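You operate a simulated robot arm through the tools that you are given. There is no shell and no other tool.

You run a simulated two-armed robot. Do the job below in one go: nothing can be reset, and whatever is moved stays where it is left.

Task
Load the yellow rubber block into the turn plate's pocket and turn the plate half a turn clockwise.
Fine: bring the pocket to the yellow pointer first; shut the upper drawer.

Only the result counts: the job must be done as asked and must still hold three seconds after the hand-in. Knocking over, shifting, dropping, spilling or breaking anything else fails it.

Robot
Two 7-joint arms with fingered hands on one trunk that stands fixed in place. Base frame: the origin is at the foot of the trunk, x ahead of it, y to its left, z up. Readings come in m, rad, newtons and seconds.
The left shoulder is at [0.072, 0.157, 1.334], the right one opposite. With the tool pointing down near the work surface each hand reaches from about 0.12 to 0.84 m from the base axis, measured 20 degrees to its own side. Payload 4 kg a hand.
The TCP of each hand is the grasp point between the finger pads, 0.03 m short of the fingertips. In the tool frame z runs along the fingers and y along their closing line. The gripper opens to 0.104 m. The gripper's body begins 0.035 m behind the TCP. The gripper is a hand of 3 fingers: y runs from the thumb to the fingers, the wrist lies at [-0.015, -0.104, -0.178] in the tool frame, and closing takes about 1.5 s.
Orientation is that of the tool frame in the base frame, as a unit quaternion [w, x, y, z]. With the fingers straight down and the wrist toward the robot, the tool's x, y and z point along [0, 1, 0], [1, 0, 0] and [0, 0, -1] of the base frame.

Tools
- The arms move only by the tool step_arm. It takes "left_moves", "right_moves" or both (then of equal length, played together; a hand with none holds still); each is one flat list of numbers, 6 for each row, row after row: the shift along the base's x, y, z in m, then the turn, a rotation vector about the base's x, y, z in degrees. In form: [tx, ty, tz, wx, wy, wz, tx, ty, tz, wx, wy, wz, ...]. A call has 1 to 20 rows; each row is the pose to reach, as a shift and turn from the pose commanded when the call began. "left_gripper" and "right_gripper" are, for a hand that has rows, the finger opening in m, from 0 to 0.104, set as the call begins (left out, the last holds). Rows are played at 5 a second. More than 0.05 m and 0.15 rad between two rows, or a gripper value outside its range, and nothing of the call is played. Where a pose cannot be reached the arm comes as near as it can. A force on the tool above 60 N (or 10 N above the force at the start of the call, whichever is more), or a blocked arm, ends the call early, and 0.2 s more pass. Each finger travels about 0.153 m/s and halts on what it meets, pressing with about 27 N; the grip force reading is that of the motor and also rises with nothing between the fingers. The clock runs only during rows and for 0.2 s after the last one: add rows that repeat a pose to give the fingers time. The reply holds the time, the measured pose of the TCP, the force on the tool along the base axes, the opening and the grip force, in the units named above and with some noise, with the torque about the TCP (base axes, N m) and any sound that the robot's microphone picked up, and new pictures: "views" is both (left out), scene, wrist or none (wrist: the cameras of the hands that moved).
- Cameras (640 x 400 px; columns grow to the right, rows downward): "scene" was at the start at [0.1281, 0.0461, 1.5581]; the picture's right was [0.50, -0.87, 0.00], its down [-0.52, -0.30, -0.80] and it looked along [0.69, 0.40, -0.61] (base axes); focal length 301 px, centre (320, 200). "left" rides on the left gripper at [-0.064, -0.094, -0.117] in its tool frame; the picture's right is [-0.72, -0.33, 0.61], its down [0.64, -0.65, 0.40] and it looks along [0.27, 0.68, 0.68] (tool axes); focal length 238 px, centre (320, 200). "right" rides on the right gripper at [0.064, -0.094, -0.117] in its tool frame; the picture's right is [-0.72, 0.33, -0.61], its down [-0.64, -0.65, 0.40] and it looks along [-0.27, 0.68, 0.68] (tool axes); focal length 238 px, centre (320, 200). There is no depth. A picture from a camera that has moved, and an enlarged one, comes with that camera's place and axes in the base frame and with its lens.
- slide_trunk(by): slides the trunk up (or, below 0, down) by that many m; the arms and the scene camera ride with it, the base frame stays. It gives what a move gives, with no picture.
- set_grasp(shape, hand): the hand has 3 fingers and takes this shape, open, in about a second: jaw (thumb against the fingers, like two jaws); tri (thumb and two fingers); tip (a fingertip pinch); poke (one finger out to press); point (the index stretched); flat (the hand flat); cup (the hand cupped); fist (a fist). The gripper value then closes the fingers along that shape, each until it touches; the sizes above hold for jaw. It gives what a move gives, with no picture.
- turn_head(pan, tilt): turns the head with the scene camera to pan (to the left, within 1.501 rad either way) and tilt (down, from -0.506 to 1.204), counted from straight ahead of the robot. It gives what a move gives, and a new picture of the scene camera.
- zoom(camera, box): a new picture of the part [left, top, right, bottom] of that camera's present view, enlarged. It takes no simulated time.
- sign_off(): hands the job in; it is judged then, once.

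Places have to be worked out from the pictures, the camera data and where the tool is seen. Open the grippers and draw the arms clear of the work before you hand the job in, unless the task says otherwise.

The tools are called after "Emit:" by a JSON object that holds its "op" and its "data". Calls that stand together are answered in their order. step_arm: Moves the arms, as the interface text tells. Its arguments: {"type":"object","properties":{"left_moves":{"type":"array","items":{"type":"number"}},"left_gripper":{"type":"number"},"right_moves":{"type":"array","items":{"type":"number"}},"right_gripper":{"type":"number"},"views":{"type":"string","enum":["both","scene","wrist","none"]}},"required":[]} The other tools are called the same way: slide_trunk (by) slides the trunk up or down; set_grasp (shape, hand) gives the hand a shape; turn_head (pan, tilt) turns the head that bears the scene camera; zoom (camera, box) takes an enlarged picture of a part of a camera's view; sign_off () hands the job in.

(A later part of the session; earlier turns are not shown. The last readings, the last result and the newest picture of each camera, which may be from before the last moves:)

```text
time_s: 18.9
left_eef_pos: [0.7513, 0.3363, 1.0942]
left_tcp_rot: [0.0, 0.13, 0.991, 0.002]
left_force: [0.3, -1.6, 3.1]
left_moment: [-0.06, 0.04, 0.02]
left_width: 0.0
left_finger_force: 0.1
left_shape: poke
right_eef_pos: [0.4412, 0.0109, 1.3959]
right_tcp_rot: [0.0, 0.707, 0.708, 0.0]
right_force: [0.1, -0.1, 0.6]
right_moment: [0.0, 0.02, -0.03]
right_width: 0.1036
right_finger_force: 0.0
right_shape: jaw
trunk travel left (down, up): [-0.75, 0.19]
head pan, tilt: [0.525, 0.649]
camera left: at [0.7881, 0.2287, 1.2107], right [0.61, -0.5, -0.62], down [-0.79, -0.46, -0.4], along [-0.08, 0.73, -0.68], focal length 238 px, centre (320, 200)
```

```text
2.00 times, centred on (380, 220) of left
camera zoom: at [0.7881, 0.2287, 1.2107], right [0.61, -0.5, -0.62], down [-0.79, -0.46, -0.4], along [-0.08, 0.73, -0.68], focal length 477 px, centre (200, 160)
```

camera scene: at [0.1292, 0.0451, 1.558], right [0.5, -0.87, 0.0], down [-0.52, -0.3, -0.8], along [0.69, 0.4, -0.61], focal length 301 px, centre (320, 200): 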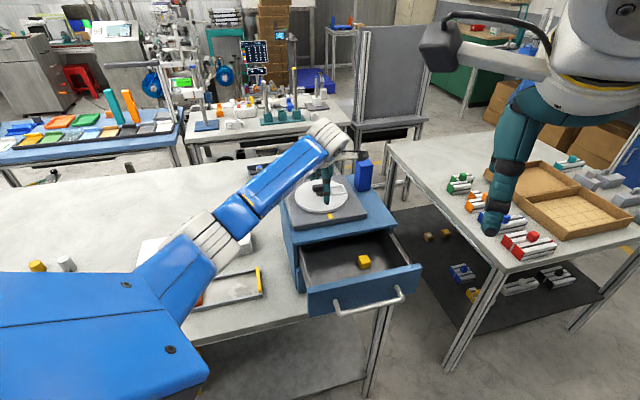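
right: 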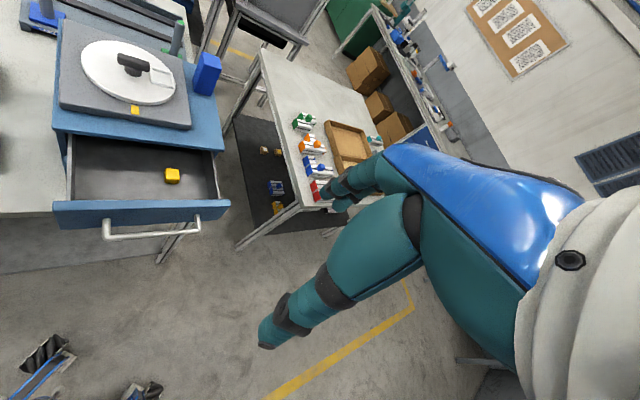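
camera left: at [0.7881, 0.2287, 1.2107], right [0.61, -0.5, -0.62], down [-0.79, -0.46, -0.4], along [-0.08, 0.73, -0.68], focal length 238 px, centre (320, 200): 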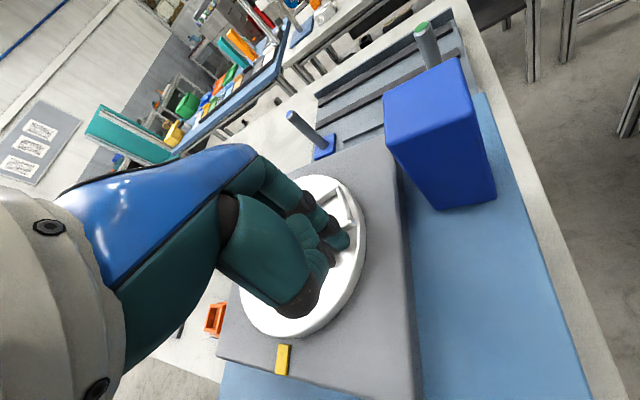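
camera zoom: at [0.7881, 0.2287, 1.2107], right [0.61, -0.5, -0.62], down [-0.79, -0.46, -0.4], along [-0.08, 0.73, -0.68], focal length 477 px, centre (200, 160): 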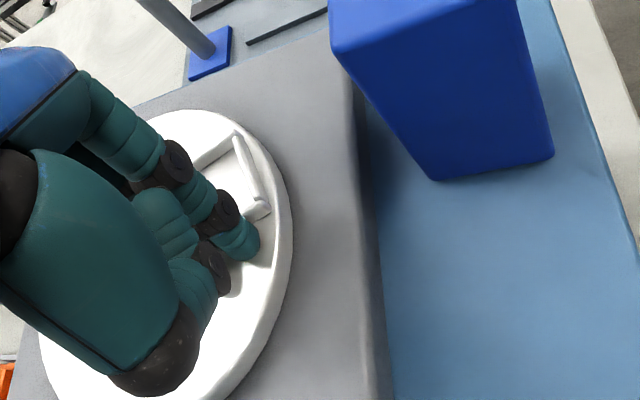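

The plate turns counter-clockwise under about 2 N, following the finger, so the starting position is a hard stop against clockwise motion. The pocket must therefore reach the pointer counter-clockwise (about 270°), which leaves room for the half turn clockwise. I'll lift off and measure the plate's angle.

Emit:
{"op": "step_arm", "data": {"left_moves": [-0.008, -0.008, 0, 0, 0, 0, -0.01, -0.01, 0.04, 0, 0, 0, -0.02, -0.02, 0.08, 0, 0, 0, -0.03, -0.01, 0.11, 0, 0, 0, -0.03, 0.02, 0.11, 0, 0, -7.5, -0.03, 0.05, 0.11, 0, 0, -15, -0.03, 0.05, 0.11, 0, 0, -22.5, -0.03, 0.05, 0.11, 0, 0, -30], "views": "wrist"}}

Emit:
{"op": "zoom", "data": {"camera": "left", "box": [300, 160, 540, 400]}}

Emit:
{"op": "zoom", "data": {"camera": "scene", "box": [280, 150, 376, 230]}}

```text
time_s: 20.7
left_eef_pos: [0.7221, 0.3863, 1.2028]
left_tcp_rot: [-0.001, 0.383, 0.924, 0.002]
left_force: [-0.4, 0.7, 0.4]
left_moment: [0.0, 0.02, 0.02]
left_width: 0.0002
left_finger_force: 0.1
left_shape: poke
right_eef_pos: [0.441, 0.0108, 1.3947]
right_tcp_rot: [-0.001, 0.707, 0.707, 0.0]
right_force: [0.4, 0.1, -0.4]
right_moment: [-0.02, 0.0, 0.01]
right_width: 0.1037
right_finger_force: 0.0
right_shape: jaw
trunk travel left (down, up): [-0.75, 0.19]
head pan, tilt: [0.525, 0.649]
camera left: at [0.6985, 0.2745, 1.3206], right [0.28, -0.74, -0.61], down [-0.91, -0.01, -0.4], along [0.29, 0.67, -0.68], focal length 238 px, centre (320, 200)
```

left: 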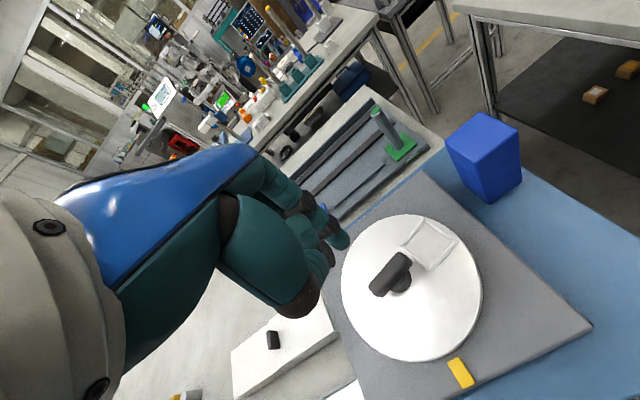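

```text
1.67 times, centred on (420, 280) of left
camera zoom: at [0.6985, 0.2745, 1.3206], right [0.28, -0.74, -0.61], down [-0.91, -0.01, -0.4], along [0.29, 0.67, -0.68], focal length 397 px, centre (153, 67)
```

zoom: 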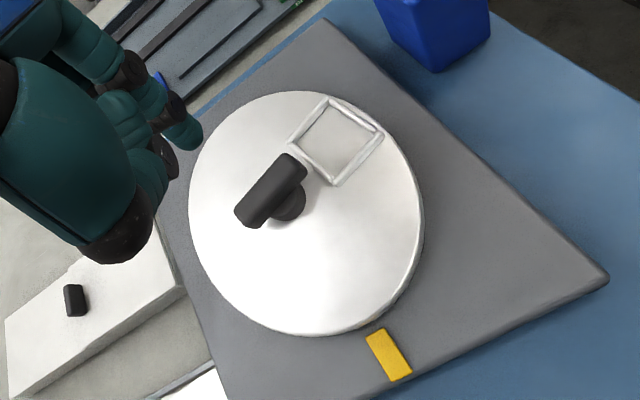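

```text
5.00 times, centred on (328, 190) of scene
camera zoom: at [0.1294, 0.0429, 1.5581], right [0.5, -0.87, 0.0], down [-0.53, -0.3, -0.8], along [0.69, 0.4, -0.61], focal length 1507 px, centre (280, 250)
```

zoom: 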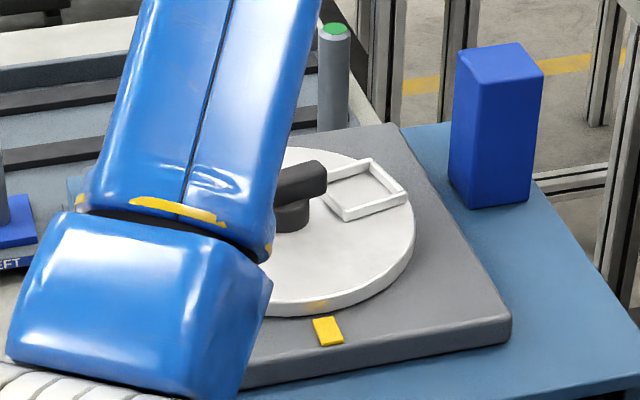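

The pocket is now at about -34°. I'll orbit the fingertips around the knob, pushing the trailing side of the bar's free end counter-clockwise through roughly 120°.

Emit:
{"op": "step_arm", "data": {"left_moves": [0.0014, 0.0312, -0.04, 0, 0, 0, 0.0014, 0.0312, -0.08, 0, 0, 0, 0.0014, 0.0312, -0.103, 0, 0, 0, -0.0071, 0.0185, -0.103, 0, 0, 0, -0.0109, 0.0187, -0.103, 0, 0, 0, -0.0147, 0.0189, -0.103, 0, 0, 0, -0.0189, 0.0181, -0.103, 0, 0, 0, -0.023, 0.0163, -0.103, 0, 0, 0, -0.0268, 0.0133, -0.103, 0, 0, 0, -0.0303, 0.0096, -0.103, 0, 0, 0, -0.033, 0.0051, -0.103, 0, 0, 0, -0.0346, -0.0001, -0.103, 0, 0, 0, -0.0351, -0.0057, -0.103, 0, 0, 0, -0.0342, -0.0114, -0.103, 0, 0, 0, -0.0322, -0.0169, -0.103, 0, 0, 0, -0.0289, -0.0218, -0.103, 0, 0, 0], "views": "wrist"}}

Emit:
{"op": "zoom", "data": {"camera": "left", "box": [280, 140, 520, 380]}}

```text
refused: row 1 steps farther than a row can; nothing moved
```

```text
1.67 times, centred on (400, 260) of left
camera zoom: at [0.6985, 0.2745, 1.3206], right [0.28, -0.74, -0.61], down [-0.91, -0.01, -0.4], along [0.29, 0.67, -0.68], focal length 397 px, centre (187, 100)
```

zoom: 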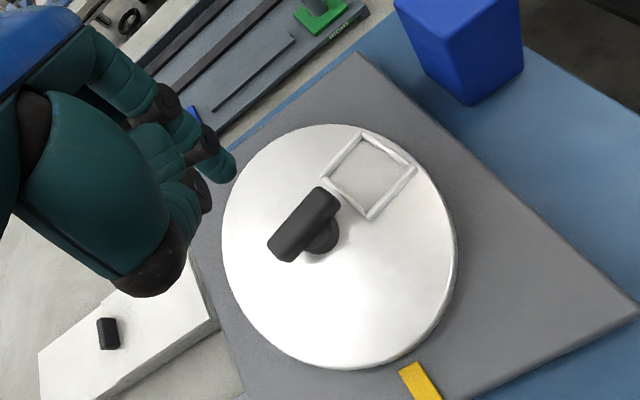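

The first row was too long (over 5 cm), so nothing moved. I'll replay the same path with the descent split into more rows.

Emit:
{"op": "step_arm", "data": {"left_moves": [0.0014, 0.0312, -0.025, 0, 0, 0, 0.0014, 0.0312, -0.065, 0, 0, 0, 0.0014, 0.0312, -0.103, 0, 0, 0, -0.0071, 0.0185, -0.103, 0, 0, 0, -0.0109, 0.0187, -0.103, 0, 0, 0, -0.0147, 0.0189, -0.103, 0, 0, 0, -0.0189, 0.0181, -0.103, 0, 0, 0, -0.023, 0.0163, -0.103, 0, 0, 0, -0.0268, 0.0133, -0.103, 0, 0, 0, -0.0303, 0.0096, -0.103, 0, 0, 0, -0.033, 0.0051, -0.103, 0, 0, 0, -0.0346, -0.0001, -0.103, 0, 0, 0, -0.0351, -0.0057, -0.103, 0, 0, 0, -0.0342, -0.0114, -0.103, 0, 0, 0, -0.0322, -0.0169, -0.103, 0, 0, 0, -0.0289, -0.0218, -0.103, 0, 0, 0], "views": "wrist"}}

Emit:
{"op": "zoom", "data": {"camera": "left", "box": [280, 140, 520, 380]}}

```text
time_s: 24.1
left_eef_pos: [0.6919, 0.3639, 1.098]
left_tcp_rot: [-0.001, 0.382, 0.924, 0.0]
left_force: [-1.6, 0.5, 0.4]
left_moment: [-0.01, -0.02, 0.03]
left_width: 0.0
left_finger_force: 0.0
left_shape: poke
right_eef_pos: [0.4403, 0.0119, 1.3955]
right_tcp_rot: [0.0, 0.707, 0.707, 0.0]
right_force: [-0.2, 0.3, 0.6]
right_moment: [-0.01, 0.02, 0.0]
right_width: 0.1037
right_finger_force: 0.1
right_shape: jaw
trunk travel left (down, up): [-0.75, 0.19]
head pan, tilt: [0.525, 0.649]
camera left: at [0.6707, 0.2533, 1.2168], right [0.28, -0.74, -0.61], down [-0.92, -0.01, -0.4], along [0.29, 0.67, -0.68], focal length 238 px, centre (320, 200)
```

left: 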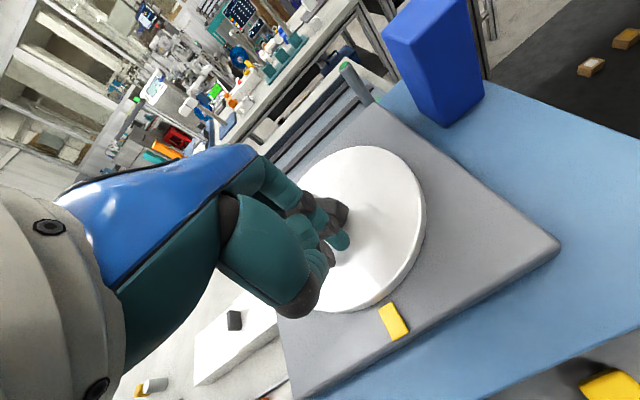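

```text
1.67 times, centred on (400, 260) of left
camera zoom: at [0.6707, 0.2533, 1.2168], right [0.28, -0.74, -0.61], down [-0.92, -0.01, -0.4], along [0.29, 0.67, -0.68], focal length 397 px, centre (187, 100)
```

zoom: 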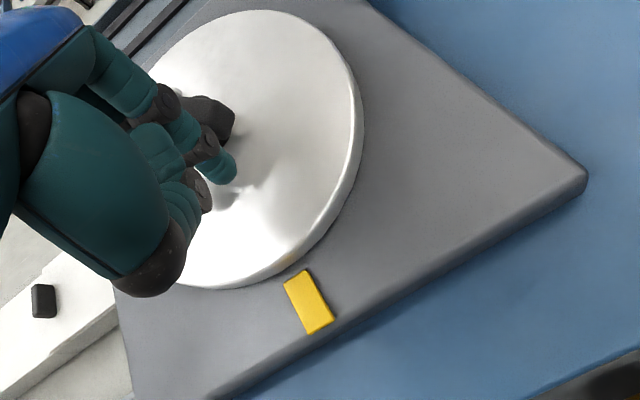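

The bar follows the fingertips with only about 1.6 N. I'll continue the orbit counter-clockwise until the pocket is near the pointer, then back off and lift to look.

Emit:
{"op": "step_arm", "data": {"left_moves": [0.0045, -0.004, 0, 0, 0, 0, 0.0097, -0.0068, 0, 0, 0, 0, 0.0148, -0.0088, 0, 0, 0, 0, 0.0205, -0.0093, 0, 0, 0, 0, 0.0259, -0.0086, 0, 0, 0, 0, 0.029, -0.0097, 0, 0, 0, 0, 0.0326, -0.0102, 0, 0, 0, 0, 0.0366, -0.0101, 0, 0, 0, 0, 0.0408, -0.0092, 0, 0, 0, 0, 0.0449, -0.0074, 0, 0, 0, 0, 0.0487, -0.0045, 0, 0, 0, 0, 0.0522, -0.0008, 0, 0, 0, 0, 0.0549, 0.0037, 0, 0, 0, 0, 0.061, -0.006, 0, 0, 0, 0, 0.061, -0.006, 0.04, 0, 0, 0, 0.05, -0.006, 0.08, 0, 0, 0, 0.03, -0.006, 0.11, 0, 0, 0], "views": "both"}}

Emit:
{"op": "zoom", "data": {"camera": "left", "box": [300, 160, 540, 400]}}

```text
time_s: 27.7
left_eef_pos: [0.7216, 0.359, 1.2105]
left_tcp_rot: [-0.001, 0.383, 0.924, 0.0]
left_force: [0.1, 0.7, 0.2]
left_moment: [0.03, -0.03, -0.02]
left_width: 0.0
left_finger_force: 0.0
left_shape: poke
right_eef_pos: [0.4397, 0.0124, 1.3969]
right_tcp_rot: [0.0, 0.707, 0.707, 0.0]
right_force: [-1.0, -0.1, -0.4]
right_moment: [0.01, 0.01, -0.04]
right_width: 0.1035
right_finger_force: 0.1
right_shape: jaw
trunk travel left (down, up): [-0.75, 0.19]
head pan, tilt: [0.525, 0.649]
camera scene: at [0.1286, 0.0441, 1.5581], right [0.5, -0.87, 0.0], down [-0.52, -0.3, -0.8], along [0.69, 0.4, -0.61], focal length 301 px, centre (320, 200)
camera left: at [0.6996, 0.2474, 1.3285], right [0.28, -0.74, -0.61], down [-0.92, -0.01, -0.4], along [0.29, 0.67, -0.68], focal length 238 px, centre (320, 200)
```

scene: 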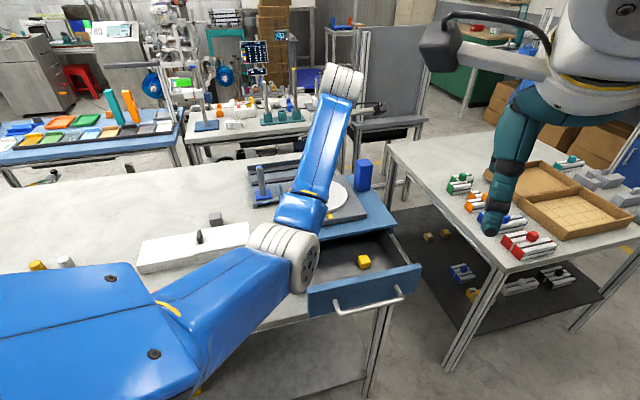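
left: 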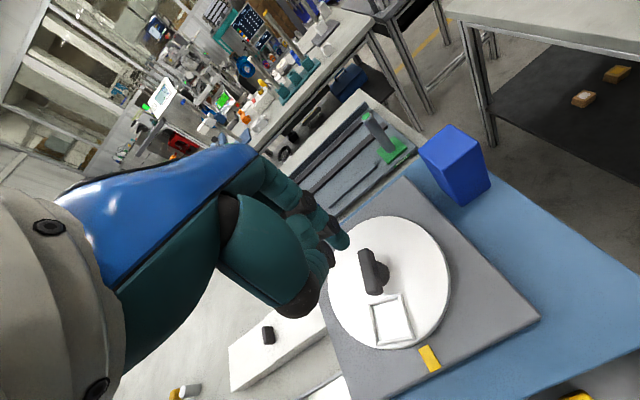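

```text
1.67 times, centred on (420, 280) of left
camera zoom: at [0.6996, 0.2474, 1.3285], right [0.28, -0.74, -0.61], down [-0.92, -0.01, -0.4], along [0.29, 0.67, -0.68], focal length 397 px, centre (153, 67)
```

zoom: 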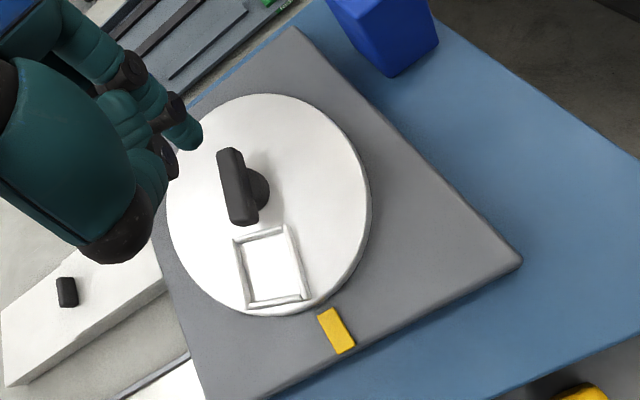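

The pocket now sits at about 210°, roughly 15° short of the pointer at 225°. I'll go back down on the trailing side of the bar's far end and nudge it the remaining 15°.

Emit:
{"op": "step_arm", "data": {"left_moves": [0.0326, -0.0092, 0, 0, 0, 0, 0.0326, -0.0092, -0.04, 0, 0, 0, 0.0326, -0.0092, -0.08, 0, 0, 0, 0.0326, -0.0092, -0.11, 0, 0, 0, 0.0249, 0.0097, -0.11, 0, 0, 0, 0.0261, 0.0133, -0.11, 0, 0, 0, 0.0266, 0.0154, -0.11, 0, 0, 0, 0.0269, 0.0176, -0.11, 0, 0, 0, 0.0269, 0.0176, -0.11, 0, 0, 0, 0.034, 0.0085, -0.11, 0, 0, 0, 0.034, 0.0085, -0.07, 0, 0, 0, 0.03, 0.0, -0.03, 0, 0, 0, 0.0, 0.0, 0, 0, 0, 0], "views": "wrist"}}

Emit:
{"op": "zoom", "data": {"camera": "left", "box": [300, 200, 460, 380]}}

```text
time_s: 30.5
left_eef_pos: [0.7205, 0.3585, 1.2105]
left_tcp_rot: [-0.001, 0.383, 0.924, 0.0]
left_force: [-0.9, 0.4, -0.8]
left_moment: [0.01, -0.02, 0.01]
left_width: 0.0
left_finger_force: 0.1
left_shape: poke
right_eef_pos: [0.4394, 0.0132, 1.3947]
right_tcp_rot: [0.0, 0.708, 0.707, 0.001]
right_force: [-1.3, 0.6, 0.4]
right_moment: [-0.01, -0.02, 0.01]
right_width: 0.1035
right_finger_force: 0.0
right_shape: jaw
trunk travel left (down, up): [-0.75, 0.19]
head pan, tilt: [0.525, 0.649]
camera left: at [0.6999, 0.2473, 1.3281], right [0.28, -0.74, -0.61], down [-0.91, -0.01, -0.4], along [0.29, 0.67, -0.68], focal length 238 px, centre (320, 200)
```

left: 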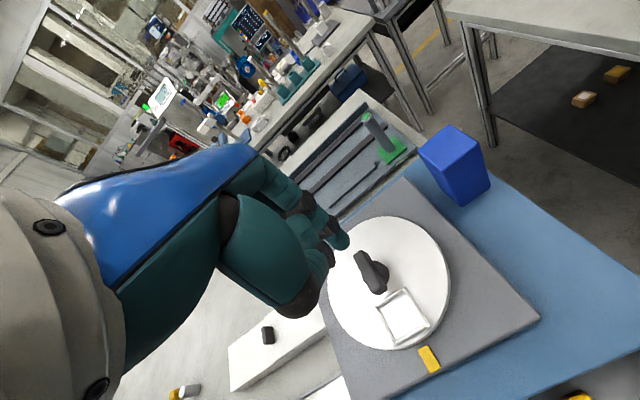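

```text
2.22 times, centred on (380, 290) of left
camera zoom: at [0.6999, 0.2473, 1.3281], right [0.28, -0.74, -0.61], down [-0.91, -0.01, -0.4], along [0.29, 0.67, -0.68], focal length 530 px, centre (187, 0)
```

zoom: 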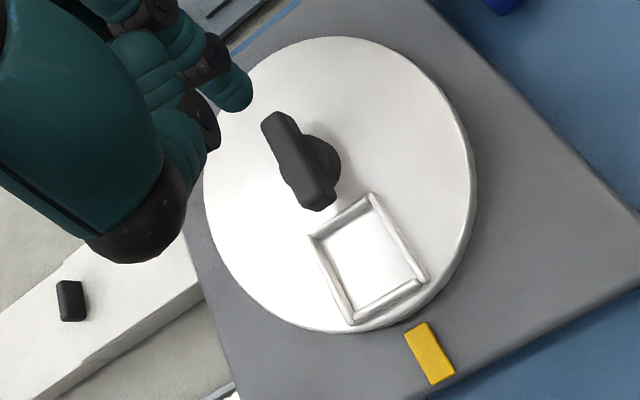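

The pocket reads 226° and the pointer 225.4°, so the pocket is at the pointer. Next I'll fetch the block: set the jaw shape, then move above the drawer, yawed to -45° so the fingers close across the drawer's width.

Emit:
{"op": "set_grasp", "data": {"hand": "left", "shape": "jaw"}}

Emit:
{"op": "step_arm", "data": {"left_moves": [-0.007, -0.014, 0, 0, 0, -8.2, -0.014, -0.028, 0, 0, 0, -16.4, -0.021, -0.042, -0.006, 0, 0, -24.5, -0.028, -0.056, -0.012, 0, 0, -32.7, -0.035, -0.07, -0.018, 0, 0, -40.9, -0.042, -0.084, -0.024, 0, 0, -49.1, -0.049, -0.098, -0.03, 0, 0, -57.3, -0.056, -0.112, -0.036, 0, 0, -65.5, -0.063, -0.126, -0.042, 0, 0, -73.6, -0.07, -0.14, -0.048, 0, 0, -81.8, -0.0746, -0.1497, -0.058, 0, 0, -90, -0.0746, -0.1497, -0.058, 0, 0, -90], "left_gripper": 0.07, "views": "both"}}

Emit:
{"op": "zoom", "data": {"camera": "left", "box": [280, 160, 560, 400]}}

Emit:
{"op": "zoom", "data": {"camera": "scene", "box": [260, 140, 440, 320]}}

```text
time_s: 31.4
left_eef_pos: [0.723, 0.3595, 1.2091]
left_tcp_rot: [-0.001, 0.382, 0.924, 0.0]
left_force: [0.0, 0.2, 0.3]
left_moment: [0.0, -0.06, 0.01]
left_width: 0.1039
left_finger_force: 0.1
left_shape: jaw
right_eef_pos: [0.4406, 0.0122, 1.396]
right_tcp_rot: [0.0, 0.708, 0.706, 0.0]
right_force: [0.3, 0.6, 0.0]
right_moment: [-0.01, 0.01, 0.0]
right_width: 0.1033
right_finger_force: 0.1
right_shape: jaw
trunk travel left (down, up): [-0.75, 0.19]
head pan, tilt: [0.525, 0.649]
```

```text
time_s: 34.0
left_eef_pos: [0.6476, 0.2105, 1.1512]
left_tcp_rot: [0.0, 0.924, 0.382, 0.0]
left_force: [-1.0, 0.3, -0.4]
left_moment: [-0.02, 0.01, 0.0]
left_width: 0.0702
left_finger_force: 0.1
left_shape: jaw
right_eef_pos: [0.4415, 0.0123, 1.3955]
right_tcp_rot: [0.0, 0.708, 0.706, 0.0]
right_force: [0.2, 0.1, -0.1]
right_moment: [0.0, 0.02, -0.02]
right_width: 0.1037
right_finger_force: 0.1
right_shape: jaw
trunk travel left (down, up): [-0.75, 0.19]
head pan, tilt: [0.525, 0.649]
camera scene: at [0.1296, 0.0444, 1.558], right [0.5, -0.87, 0.0], down [-0.53, -0.3, -0.8], along [0.69, 0.4, -0.61], focal length 301 px, centre (320, 200)
camera left: at [0.536, 0.2319, 1.2688], right [-0.74, -0.28, -0.61], down [-0.01, 0.91, -0.41], along [0.67, -0.29, -0.68], focal length 238 px, centre (320, 200)
```

scene: 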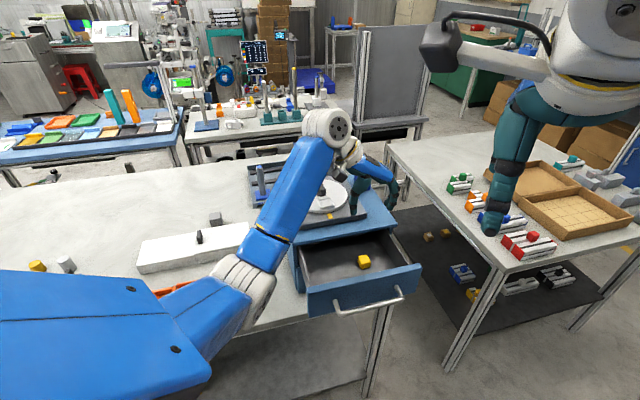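
left: 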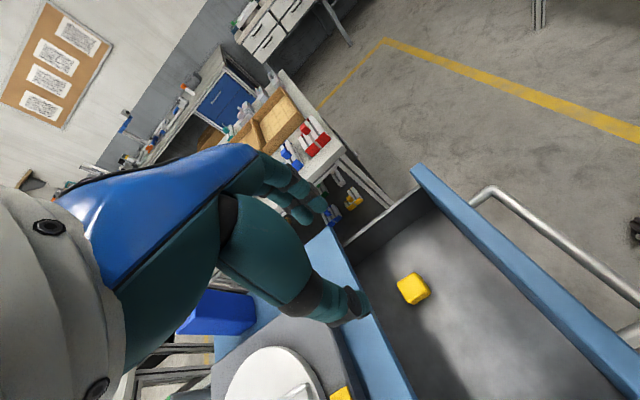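

```text
1.67 times, centred on (420, 280) of left
camera zoom: at [0.536, 0.2319, 1.2688], right [-0.74, -0.28, -0.61], down [-0.01, 0.91, -0.41], along [0.67, -0.29, -0.68], focal length 397 px, centre (153, 67)
```

zoom: 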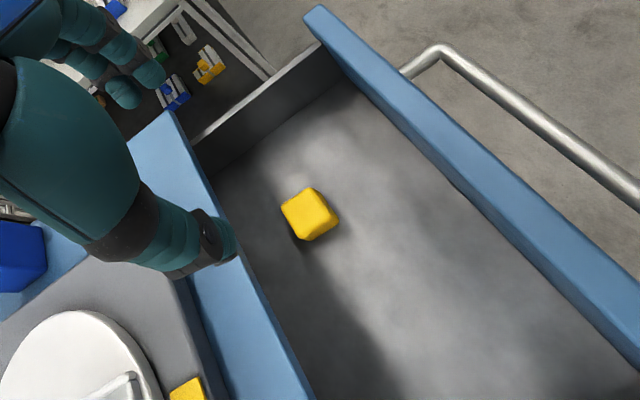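

```text
2.22 times, centred on (350, 230) of scene
camera zoom: at [0.1296, 0.0444, 1.558], right [0.5, -0.87, 0.0], down [-0.53, -0.3, -0.8], along [0.69, 0.4, -0.61], focal length 670 px, centre (253, 133)
```

zoom: 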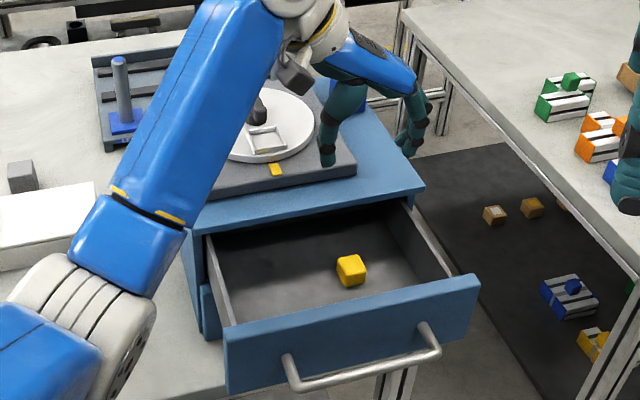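

From this view the block comes out at (0.648, 0.214), which agrees with my earlier fix. It sits only about 1 cm in front of the cabinet's top edge, so I'll tilt the hand 15° away from the cabinet and come down part-way to check clearance.

Emit:
{"op": "step_arm", "data": {"left_moves": [-0.002, -0.002, 0, 3.5, -3.5, 0, -0.004, -0.004, 0, 7.1, -7.1, 0, -0.0056, -0.0051, 0, 10.6, -10.6, 0, -0.0056, -0.0051, -0.04, 10.6, -10.6, 0, -0.0056, -0.0051, -0.08, 10.6, -10.6, 0, -0.0056, -0.0051, -0.12, 10.6, -10.6, 0, -0.0056, -0.0051, -0.12, 10.6, -10.6, 0], "views": "both"}}

Emit:
{"op": "zoom", "data": {"camera": "left", "box": [240, 140, 480, 340]}}

Emit:
{"op": "zoom", "data": {"camera": "scene", "box": [280, 180, 430, 310]}}

Emit:
{"op": "zoom", "data": {"camera": "right", "box": [40, 60, 240, 245]}}

```text
time_s: 35.6
left_eef_pos: [0.6415, 0.2061, 1.0301]
left_tcp_rot: [-0.05, 0.916, 0.38, 0.121]
left_force: [0.8, -0.8, -0.1]
left_moment: [0.0, 0.02, 0.0]
left_width: 0.0701
left_finger_force: 0.1
left_shape: jaw
right_eef_pos: [0.4408, 0.0125, 1.3953]
right_tcp_rot: [0.0, 0.708, 0.707, 0.0]
right_force: [0.5, 0.2, -0.6]
right_moment: [-0.02, 0.02, 0.03]
right_width: 0.1037
right_finger_force: 0.0
right_shape: jaw
trunk travel left (down, up): [-0.75, 0.19]
head pan, tilt: [0.525, 0.649]
camera scene: at [0.1293, 0.0444, 1.558], right [0.5, -0.87, 0.0], down [-0.52, -0.3, -0.8], along [0.69, 0.4, -0.61], focal length 301 px, centre (320, 200)
camera left: at [0.5096, 0.2074, 1.1282], right [-0.61, -0.15, -0.78], down [0.05, 0.97, -0.23], along [0.79, -0.18, -0.59], focal length 238 px, centre (320, 200)
```

scene: 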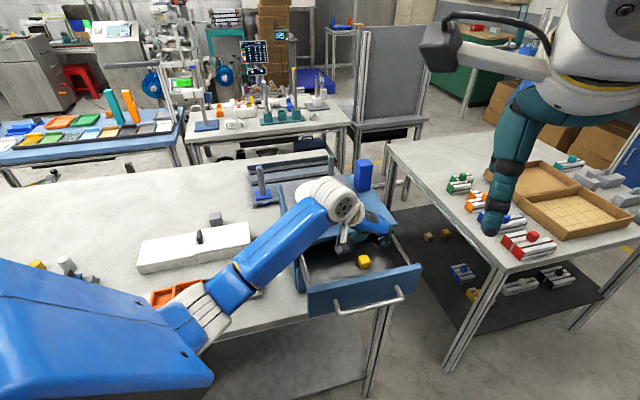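
left: 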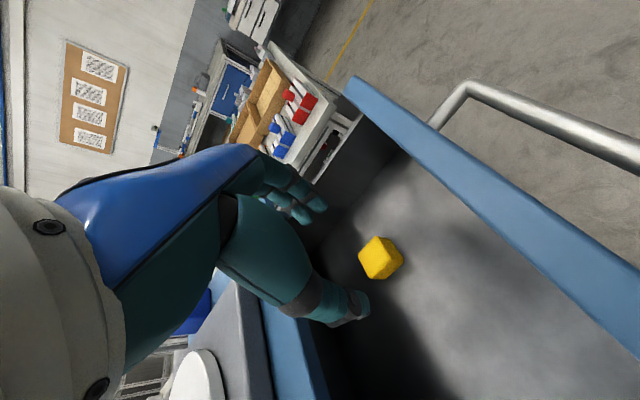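

```text
2.00 times, centred on (360, 240) of left
camera zoom: at [0.5096, 0.2074, 1.1282], right [-0.61, -0.15, -0.78], down [0.05, 0.97, -0.23], along [0.79, -0.18, -0.59], focal length 477 px, centre (240, 120)
```

zoom: 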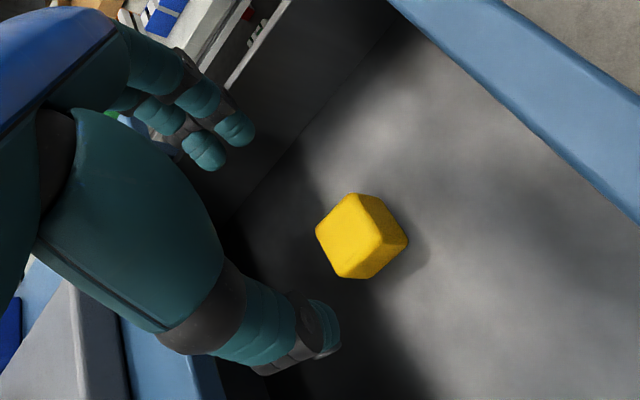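

```text
3.08 times, centred on (355, 245) of scene
camera zoom: at [0.1293, 0.0444, 1.558], right [0.5, -0.87, 0.0], down [-0.52, -0.3, -0.8], along [0.69, 0.4, -0.61], focal length 927 px, centre (212, 62)
```

zoom: 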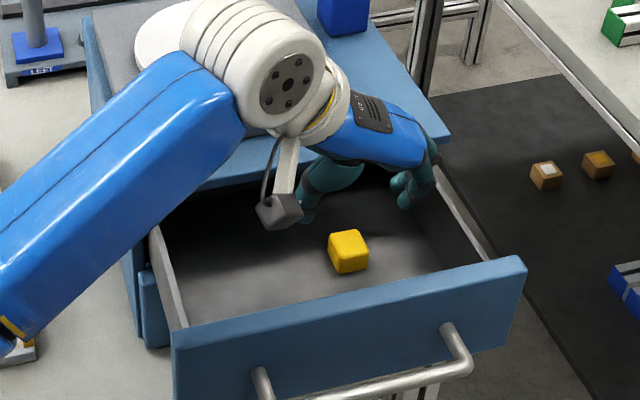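

```text
2.16 times, centred on (140, 152) of right
camera zoom: at [0.3471, 0.077, 1.5119], right [0.33, -0.72, 0.61], down [-0.65, -0.64, -0.4], along [0.68, -0.27, -0.68], focal length 515 px, centre (709, 303)
```

zoom: 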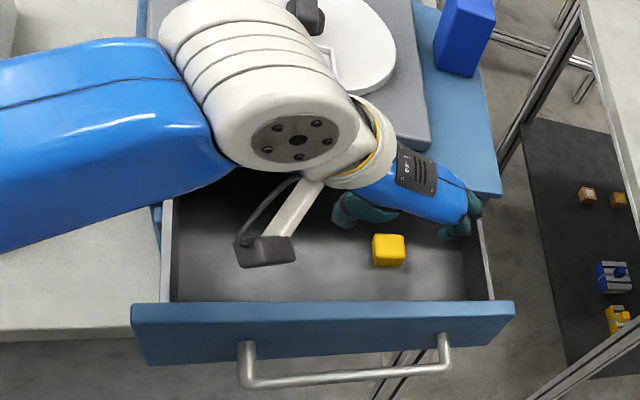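

Clearances look fine: the camera boom is above the drawer front and the fingers straddle the block's line. I'll lower the last 5 cm and check for contact before closing.

Emit:
{"op": "step_arm", "data": {"left_moves": [0, 0, -0.02, 0, 0, 0, 0, 0, -0.04, 0, 0, 0, 0, 0, -0.052, 0, 0, 0, 0, 0, -0.052, 0, 0, 0], "views": "wrist"}}

Emit:
{"op": "zoom", "data": {"camera": "left", "box": [240, 140, 480, 340]}}

Emit:
{"op": "zoom", "data": {"camera": "scene", "box": [310, 200, 430, 300]}}

```text
time_s: 36.6
left_eef_pos: [0.6402, 0.2055, 0.9788]
left_tcp_rot: [-0.049, 0.916, 0.379, 0.12]
left_force: [-0.6, -0.3, 0.1]
left_moment: [0.01, -0.01, -0.01]
left_width: 0.0701
left_finger_force: 0.0
left_shape: jaw
right_eef_pos: [0.4417, 0.0117, 1.3954]
right_tcp_rot: [0.0, 0.707, 0.707, 0.0]
right_force: [0.0, 0.9, 0.0]
right_moment: [-0.02, -0.02, 0.0]
right_width: 0.1037
right_finger_force: 0.1
right_shape: jaw
trunk travel left (down, up): [-0.75, 0.19]
head pan, tilt: [0.525, 0.649]
camera left: at [0.5096, 0.2073, 1.0766], right [-0.61, -0.15, -0.78], down [0.05, 0.97, -0.23], along [0.79, -0.18, -0.59], focal length 238 px, centre (320, 200)
```

left: 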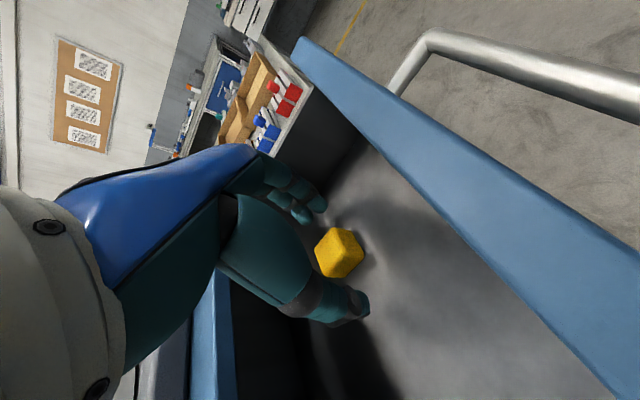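

```text
2.00 times, centred on (360, 240) of left
camera zoom: at [0.5096, 0.2073, 1.0766], right [-0.61, -0.15, -0.78], down [0.05, 0.97, -0.23], along [0.79, -0.18, -0.59], focal length 477 px, centre (240, 120)
```

zoom: 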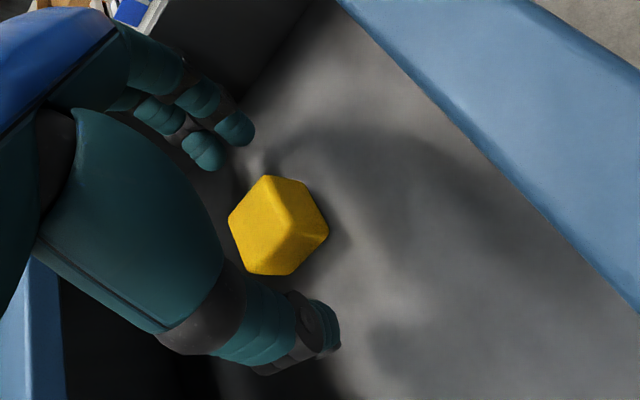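

```text
4.00 times, centred on (370, 250) of scene
camera zoom: at [0.1292, 0.0444, 1.558], right [0.5, -0.87, 0.0], down [-0.52, -0.3, -0.8], along [0.69, 0.4, -0.61], focal length 1205 px, centre (120, 0)
```

zoom: 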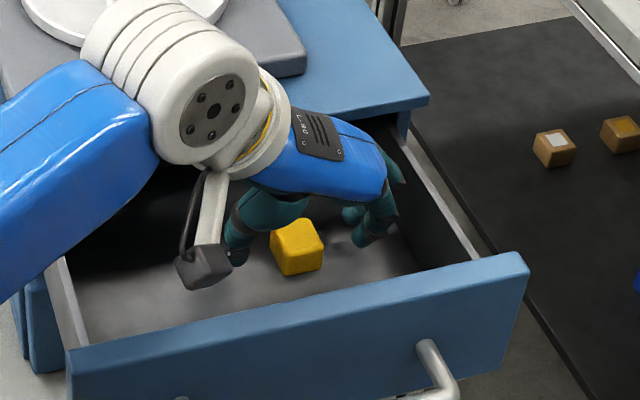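

The block sits centred between thumb and fingers with no contact forces. I'll close on it.

Emit:
{"op": "step_arm", "data": {"left_moves": [0, 0, 0, 0, 0, 0, 0, 0, 0, 0, 0, 0, 0, 0, 0, 0, 0, 0, 0, 0, 0, 0, 0, 0, 0, 0, 0, 0, 0, 0, 0, 0, 0, 0, 0, 0, 0, 0, 0, 0, 0, 0], "left_gripper": 0.0, "views": "wrist"}}

Emit:
{"op": "zoom", "data": {"camera": "left", "box": [240, 140, 480, 340]}}

Emit:
{"op": "zoom", "data": {"camera": "scene", "box": [310, 200, 430, 300]}}

```text
time_s: 38.2
left_eef_pos: [0.6415, 0.206, 0.9806]
left_tcp_rot: [-0.05, 0.916, 0.379, 0.121]
left_force: [-0.2, 0.6, 0.4]
left_moment: [0.02, -0.04, 0.04]
left_width: 0.0221
left_finger_force: 27.0
left_shape: jaw
right_eef_pos: [0.4414, 0.0129, 1.3952]
right_tcp_rot: [0.0, 0.707, 0.707, 0.0]
right_force: [-1.3, 0.7, -0.8]
right_moment: [-0.02, 0.0, 0.02]
right_width: 0.1034
right_finger_force: 0.1
right_shape: jaw
trunk travel left (down, up): [-0.75, 0.19]
head pan, tilt: [0.525, 0.649]
camera left: at [0.5096, 0.2073, 1.0768], right [-0.61, -0.15, -0.78], down [0.05, 0.97, -0.23], along [0.79, -0.18, -0.59], focal length 238 px, centre (320, 200)
```

left: 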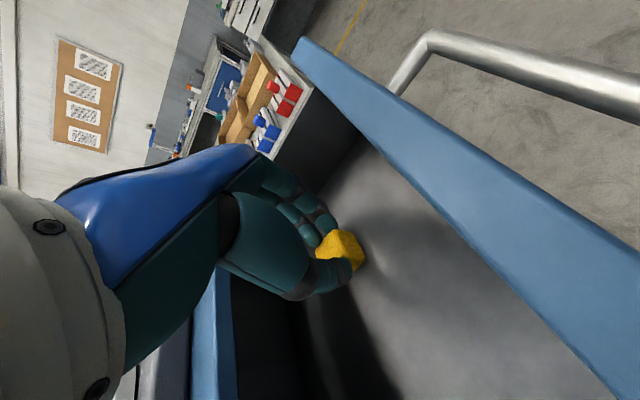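

```text
2.00 times, centred on (360, 240) of left
camera zoom: at [0.5096, 0.2073, 1.0768], right [-0.61, -0.15, -0.78], down [0.05, 0.97, -0.23], along [0.79, -0.18, -0.59], focal length 477 px, centre (240, 120)
```

zoom: 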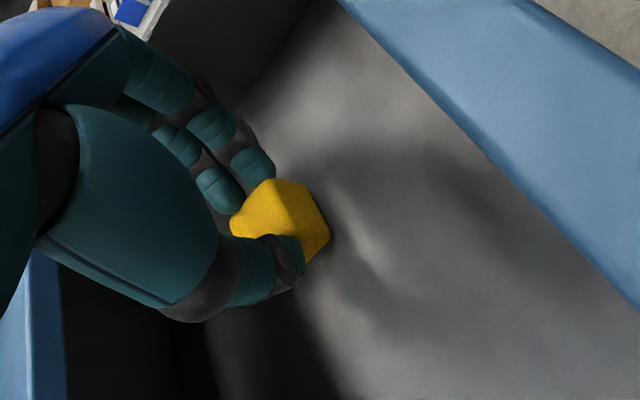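

```text
4.00 times, centred on (370, 250) of scene
camera zoom: at [0.1291, 0.0445, 1.558], right [0.5, -0.87, 0.0], down [-0.52, -0.3, -0.8], along [0.69, 0.4, -0.61], focal length 1205 px, centre (120, 0)
```

zoom: 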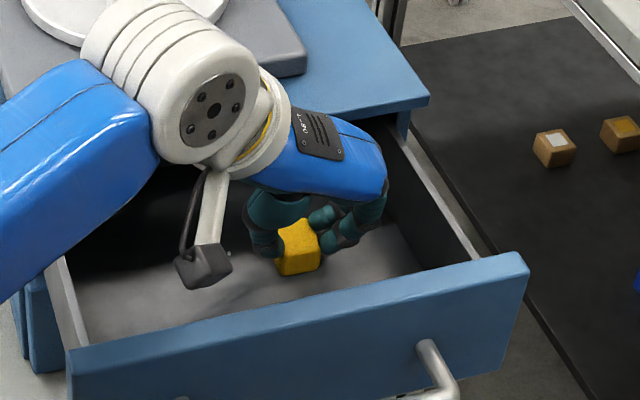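

Gripped at 22 mm with 27 N. I'll lift straight up and check that the block comes along.

Emit:
{"op": "step_arm", "data": {"left_moves": [0, 0, 0.02, 0, 0, 0, -0.003, -0.003, 0.05, 0, 0, 0, -0.006, -0.006, 0.09, 0, 0, 0, -0.006, -0.006, 0.13, 0, 0, 0, -0.006, -0.006, 0.17, 0, 0, 0, -0.006, -0.006, 0.17, 0, 0, 0], "views": "wrist"}}

Emit:
{"op": "zoom", "data": {"camera": "left", "box": [240, 140, 480, 340]}}

Emit:
{"op": "zoom", "data": {"camera": "scene", "box": [280, 130, 400, 230]}}

Emit:
{"op": "zoom", "data": {"camera": "right", "box": [60, 20, 240, 180]}}

```text
time_s: 39.6
left_eef_pos: [0.6359, 0.1991, 1.1495]
left_tcp_rot: [-0.049, 0.916, 0.38, 0.12]
left_force: [-0.3, -0.5, -0.6]
left_moment: [0.01, 0.01, 0.05]
left_width: 0.0221
left_finger_force: 27.1
left_shape: jaw
right_eef_pos: [0.4412, 0.0138, 1.3948]
right_tcp_rot: [0.001, 0.707, 0.707, -0.001]
right_force: [0.6, 0.1, 0.1]
right_moment: [-0.02, 0.02, -0.01]
right_width: 0.1037
right_finger_force: 0.0
right_shape: jaw
trunk travel left (down, up): [-0.75, 0.19]
head pan, tilt: [0.525, 0.649]
camera left: at [0.5033, 0.2009, 1.2473], right [-0.61, -0.15, -0.78], down [0.05, 0.97, -0.23], along [0.79, -0.18, -0.59], focal length 238 px, centre (320, 200)
```

left: 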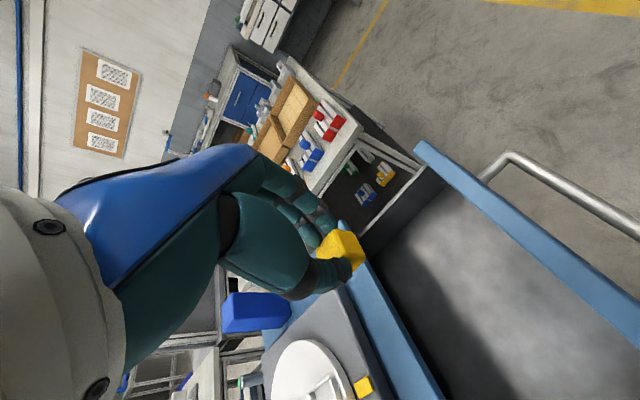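

```text
2.00 times, centred on (360, 240) of left
camera zoom: at [0.5033, 0.2009, 1.2473], right [-0.61, -0.15, -0.78], down [0.05, 0.97, -0.23], along [0.79, -0.18, -0.59], focal length 477 px, centre (240, 120)
```

zoom: 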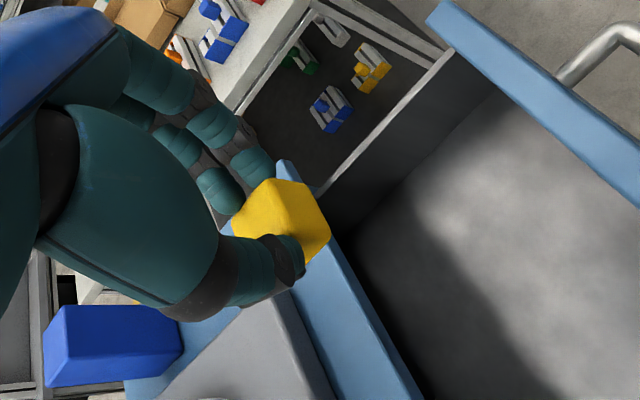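

```text
4.00 times, centred on (340, 180) of scene
camera zoom: at [0.1294, 0.0446, 1.558], right [0.5, -0.87, 0.0], down [-0.52, -0.3, -0.8], along [0.69, 0.4, -0.61], focal length 1205 px, centre (240, 280)
```

zoom: 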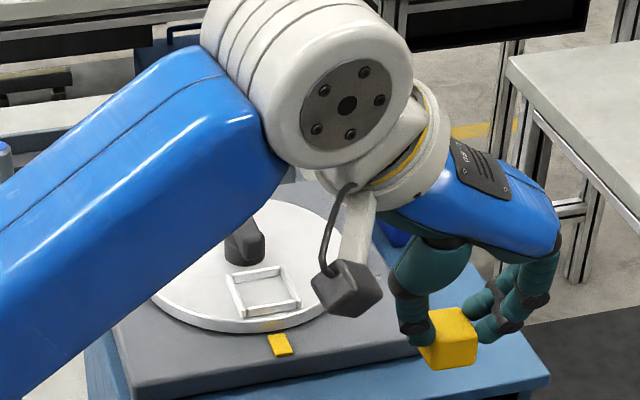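

```text
2.50 times, centred on (150, 100) of right
camera zoom: at [0.3471, 0.0772, 1.5119], right [0.33, -0.72, 0.61], down [-0.65, -0.64, -0.4], along [0.68, -0.27, -0.68], focal length 596 px, centre (745, 450)
```

zoom: 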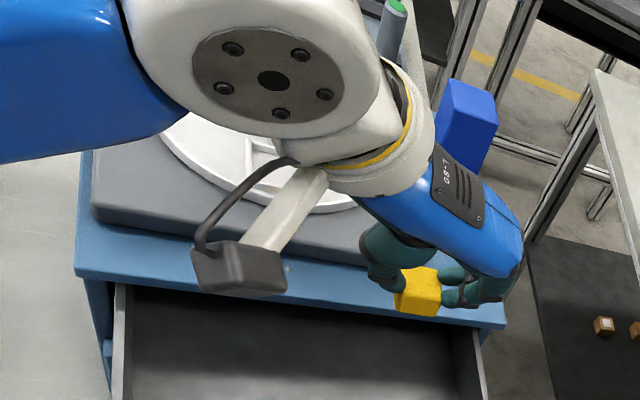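

The block came up cleanly, about 32 mm below the TCP and 10 mm towards the cabinet. I'll carry it above the pocket, which I place at about (0.686, 0.350), and stop a little high to check alignment.

Emit:
{"op": "step_arm", "data": {"left_moves": [0.0, 0.0, 0.03, 0, 0, 0, 0.0112, 0.0358, 0.032, 0, 0, 0, 0.0223, 0.0716, 0.032, 0, 0, 0, 0.0335, 0.1073, 0.032, 0, 0, 0, 0.0446, 0.1431, 0.032, 0, 0, 0, 0.0446, 0.1431, 0.002, 0, 0, 0, 0.0446, 0.1431, -0.015, 0, 0, 0, 0.0446, 0.1431, -0.015, 0, 0, 0], "views": "wrist"}}

Emit:
{"op": "zoom", "data": {"camera": "left", "box": [260, 160, 460, 340]}}

Emit:
{"op": "zoom", "data": {"camera": "scene", "box": [280, 150, 376, 230]}}

Emit:
{"op": "zoom", "data": {"camera": "right", "box": [60, 0, 220, 120]}}

```text
time_s: 41.4
left_eef_pos: [0.6787, 0.3419, 1.136]
left_tcp_rot: [-0.049, 0.916, 0.38, 0.121]
left_force: [-0.4, 0.7, -0.9]
left_moment: [0.01, -0.03, 0.01]
left_width: 0.0219
left_finger_force: 27.3
left_shape: jaw
right_eef_pos: [0.4417, 0.0133, 1.3945]
right_tcp_rot: [0.0, 0.707, 0.708, 0.0]
right_force: [0.1, 0.6, 0.1]
right_moment: [0.02, -0.02, 0.0]
right_width: 0.1033
right_finger_force: 0.1
right_shape: jaw
trunk travel left (down, up): [-0.75, 0.19]
head pan, tilt: [0.525, 0.649]
camera left: at [0.5485, 0.3441, 1.232], right [-0.61, -0.15, -0.78], down [0.05, 0.97, -0.23], along [0.79, -0.18, -0.59], focal length 238 px, centre (320, 200)
```

left: 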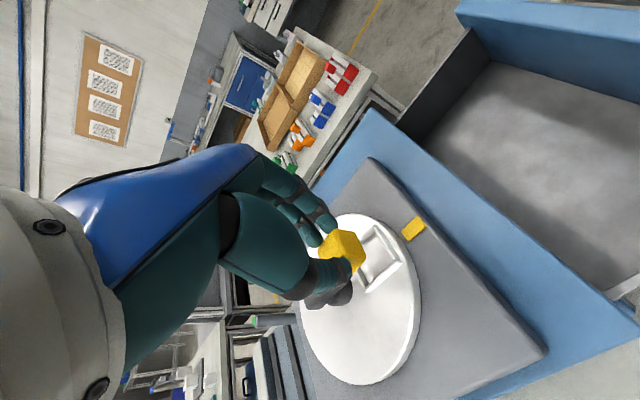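

```text
2.22 times, centred on (360, 250) of left
camera zoom: at [0.5485, 0.3441, 1.232], right [-0.61, -0.15, -0.78], down [0.05, 0.97, -0.23], along [0.79, -0.18, -0.59], focal length 530 px, centre (231, 89)
```

zoom: 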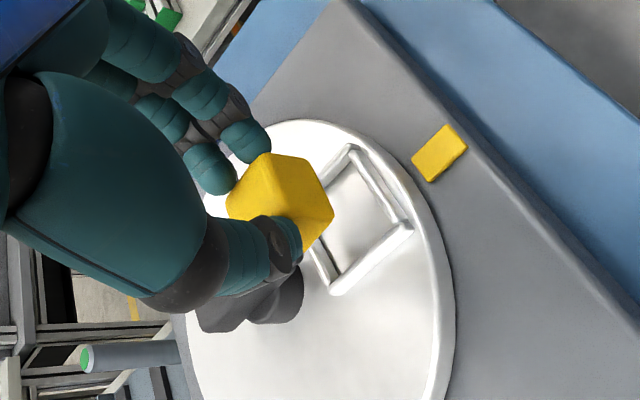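

```text
5.00 times, centred on (328, 190) of scene
camera zoom: at [0.1294, 0.0453, 1.558], right [0.5, -0.87, 0.0], down [-0.52, -0.3, -0.8], along [0.69, 0.4, -0.61], focal length 1507 px, centre (280, 250)
```

zoom: 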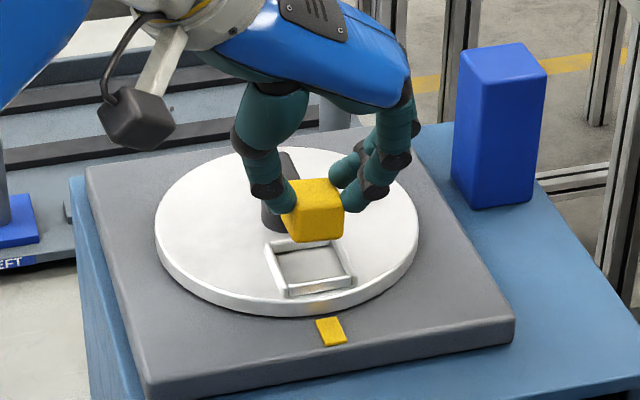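

```text
3.33 times, centred on (140, 60) of right
camera zoom: at [0.347, 0.0775, 1.5119], right [0.33, -0.72, 0.61], down [-0.65, -0.64, -0.4], along [0.68, -0.27, -0.68], focal length 794 px, centre (920, 667)
```

zoom: 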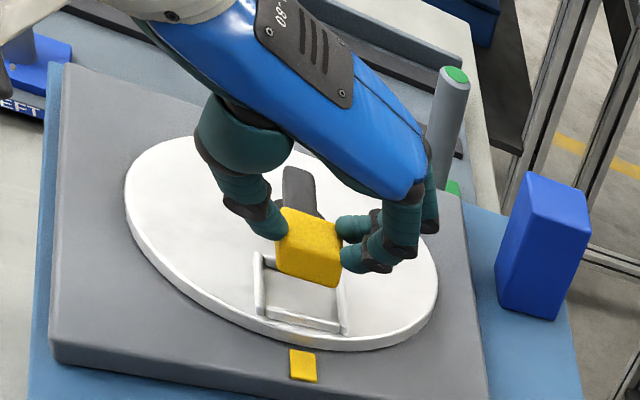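

The pocket reads (0.685, 0.349) from two cameras and the block is above it within about 2 mm, with its edges parallel. I'll lower gently, watching the vertical force.

Emit:
{"op": "step_arm", "data": {"left_moves": [0, 0, -0.01, 0, 0, 0, 0, 0, -0.018, 0, 0, 0, 0, 0, -0.022, 0, 0, 0, 0, 0, -0.022, 0, 0, 0], "views": "none"}}

Emit:
{"op": "zoom", "data": {"camera": "scene", "box": [290, 170, 362, 230]}}

Emit:
{"op": "zoom", "data": {"camera": "right", "box": [80, 20, 200, 110]}}

Emit:
{"op": "zoom", "data": {"camera": "left", "box": [260, 160, 460, 340]}}

```text
time_s: 42.4
left_eef_pos: [0.6801, 0.343, 1.1124]
left_tcp_rot: [-0.049, 0.916, 0.379, 0.121]
left_force: [0.3, 0.3, 0.1]
left_moment: [-0.01, -0.04, -0.01]
left_width: 0.0219
left_finger_force: 27.2
left_shape: jaw
right_eef_pos: [0.4403, 0.0147, 1.3943]
right_tcp_rot: [0.001, 0.708, 0.707, 0.0]
right_force: [-0.1, -0.1, -0.6]
right_moment: [0.01, -0.03, 0.01]
right_width: 0.1034
right_finger_force: 0.1
right_shape: jaw
trunk travel left (down, up): [-0.75, 0.19]
head pan, tilt: [0.525, 0.649]
```

```text
6.67 times, centred on (326, 200) of scene
camera zoom: at [0.1295, 0.0453, 1.558], right [0.5, -0.87, 0.0], down [-0.53, -0.3, -0.8], along [0.69, 0.4, -0.61], focal length 2009 px, centre (280, 200)
```

zoom: 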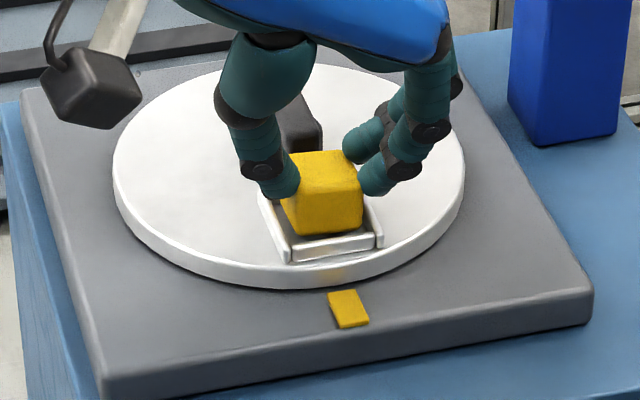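

```text
4.44 times, centred on (140, 65) of right
camera zoom: at [0.3471, 0.0776, 1.5119], right [0.33, -0.72, 0.61], down [-0.65, -0.64, -0.4], along [0.68, -0.27, -0.68], focal length 1059 px, centre (1120, 800)
```

zoom: 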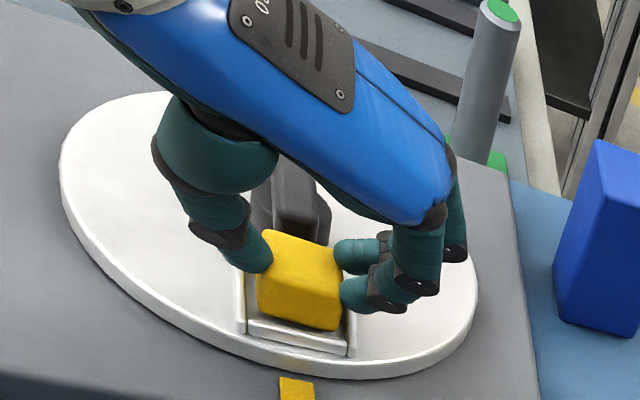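

```text
2.22 times, centred on (360, 250) of left
camera zoom: at [0.5485, 0.3445, 1.2095], right [-0.61, -0.15, -0.78], down [0.05, 0.97, -0.23], along [0.79, -0.18, -0.59], focal length 530 px, centre (231, 89)
```

zoom: 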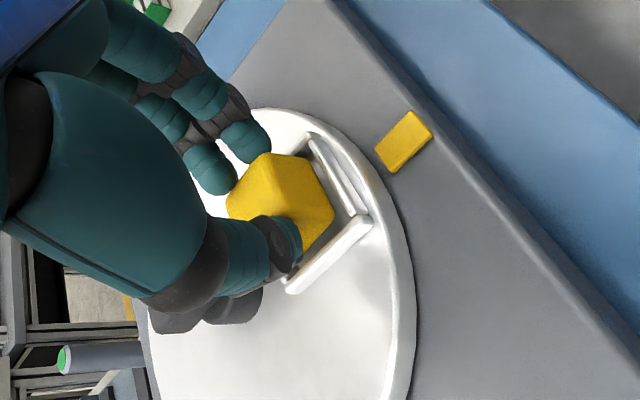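

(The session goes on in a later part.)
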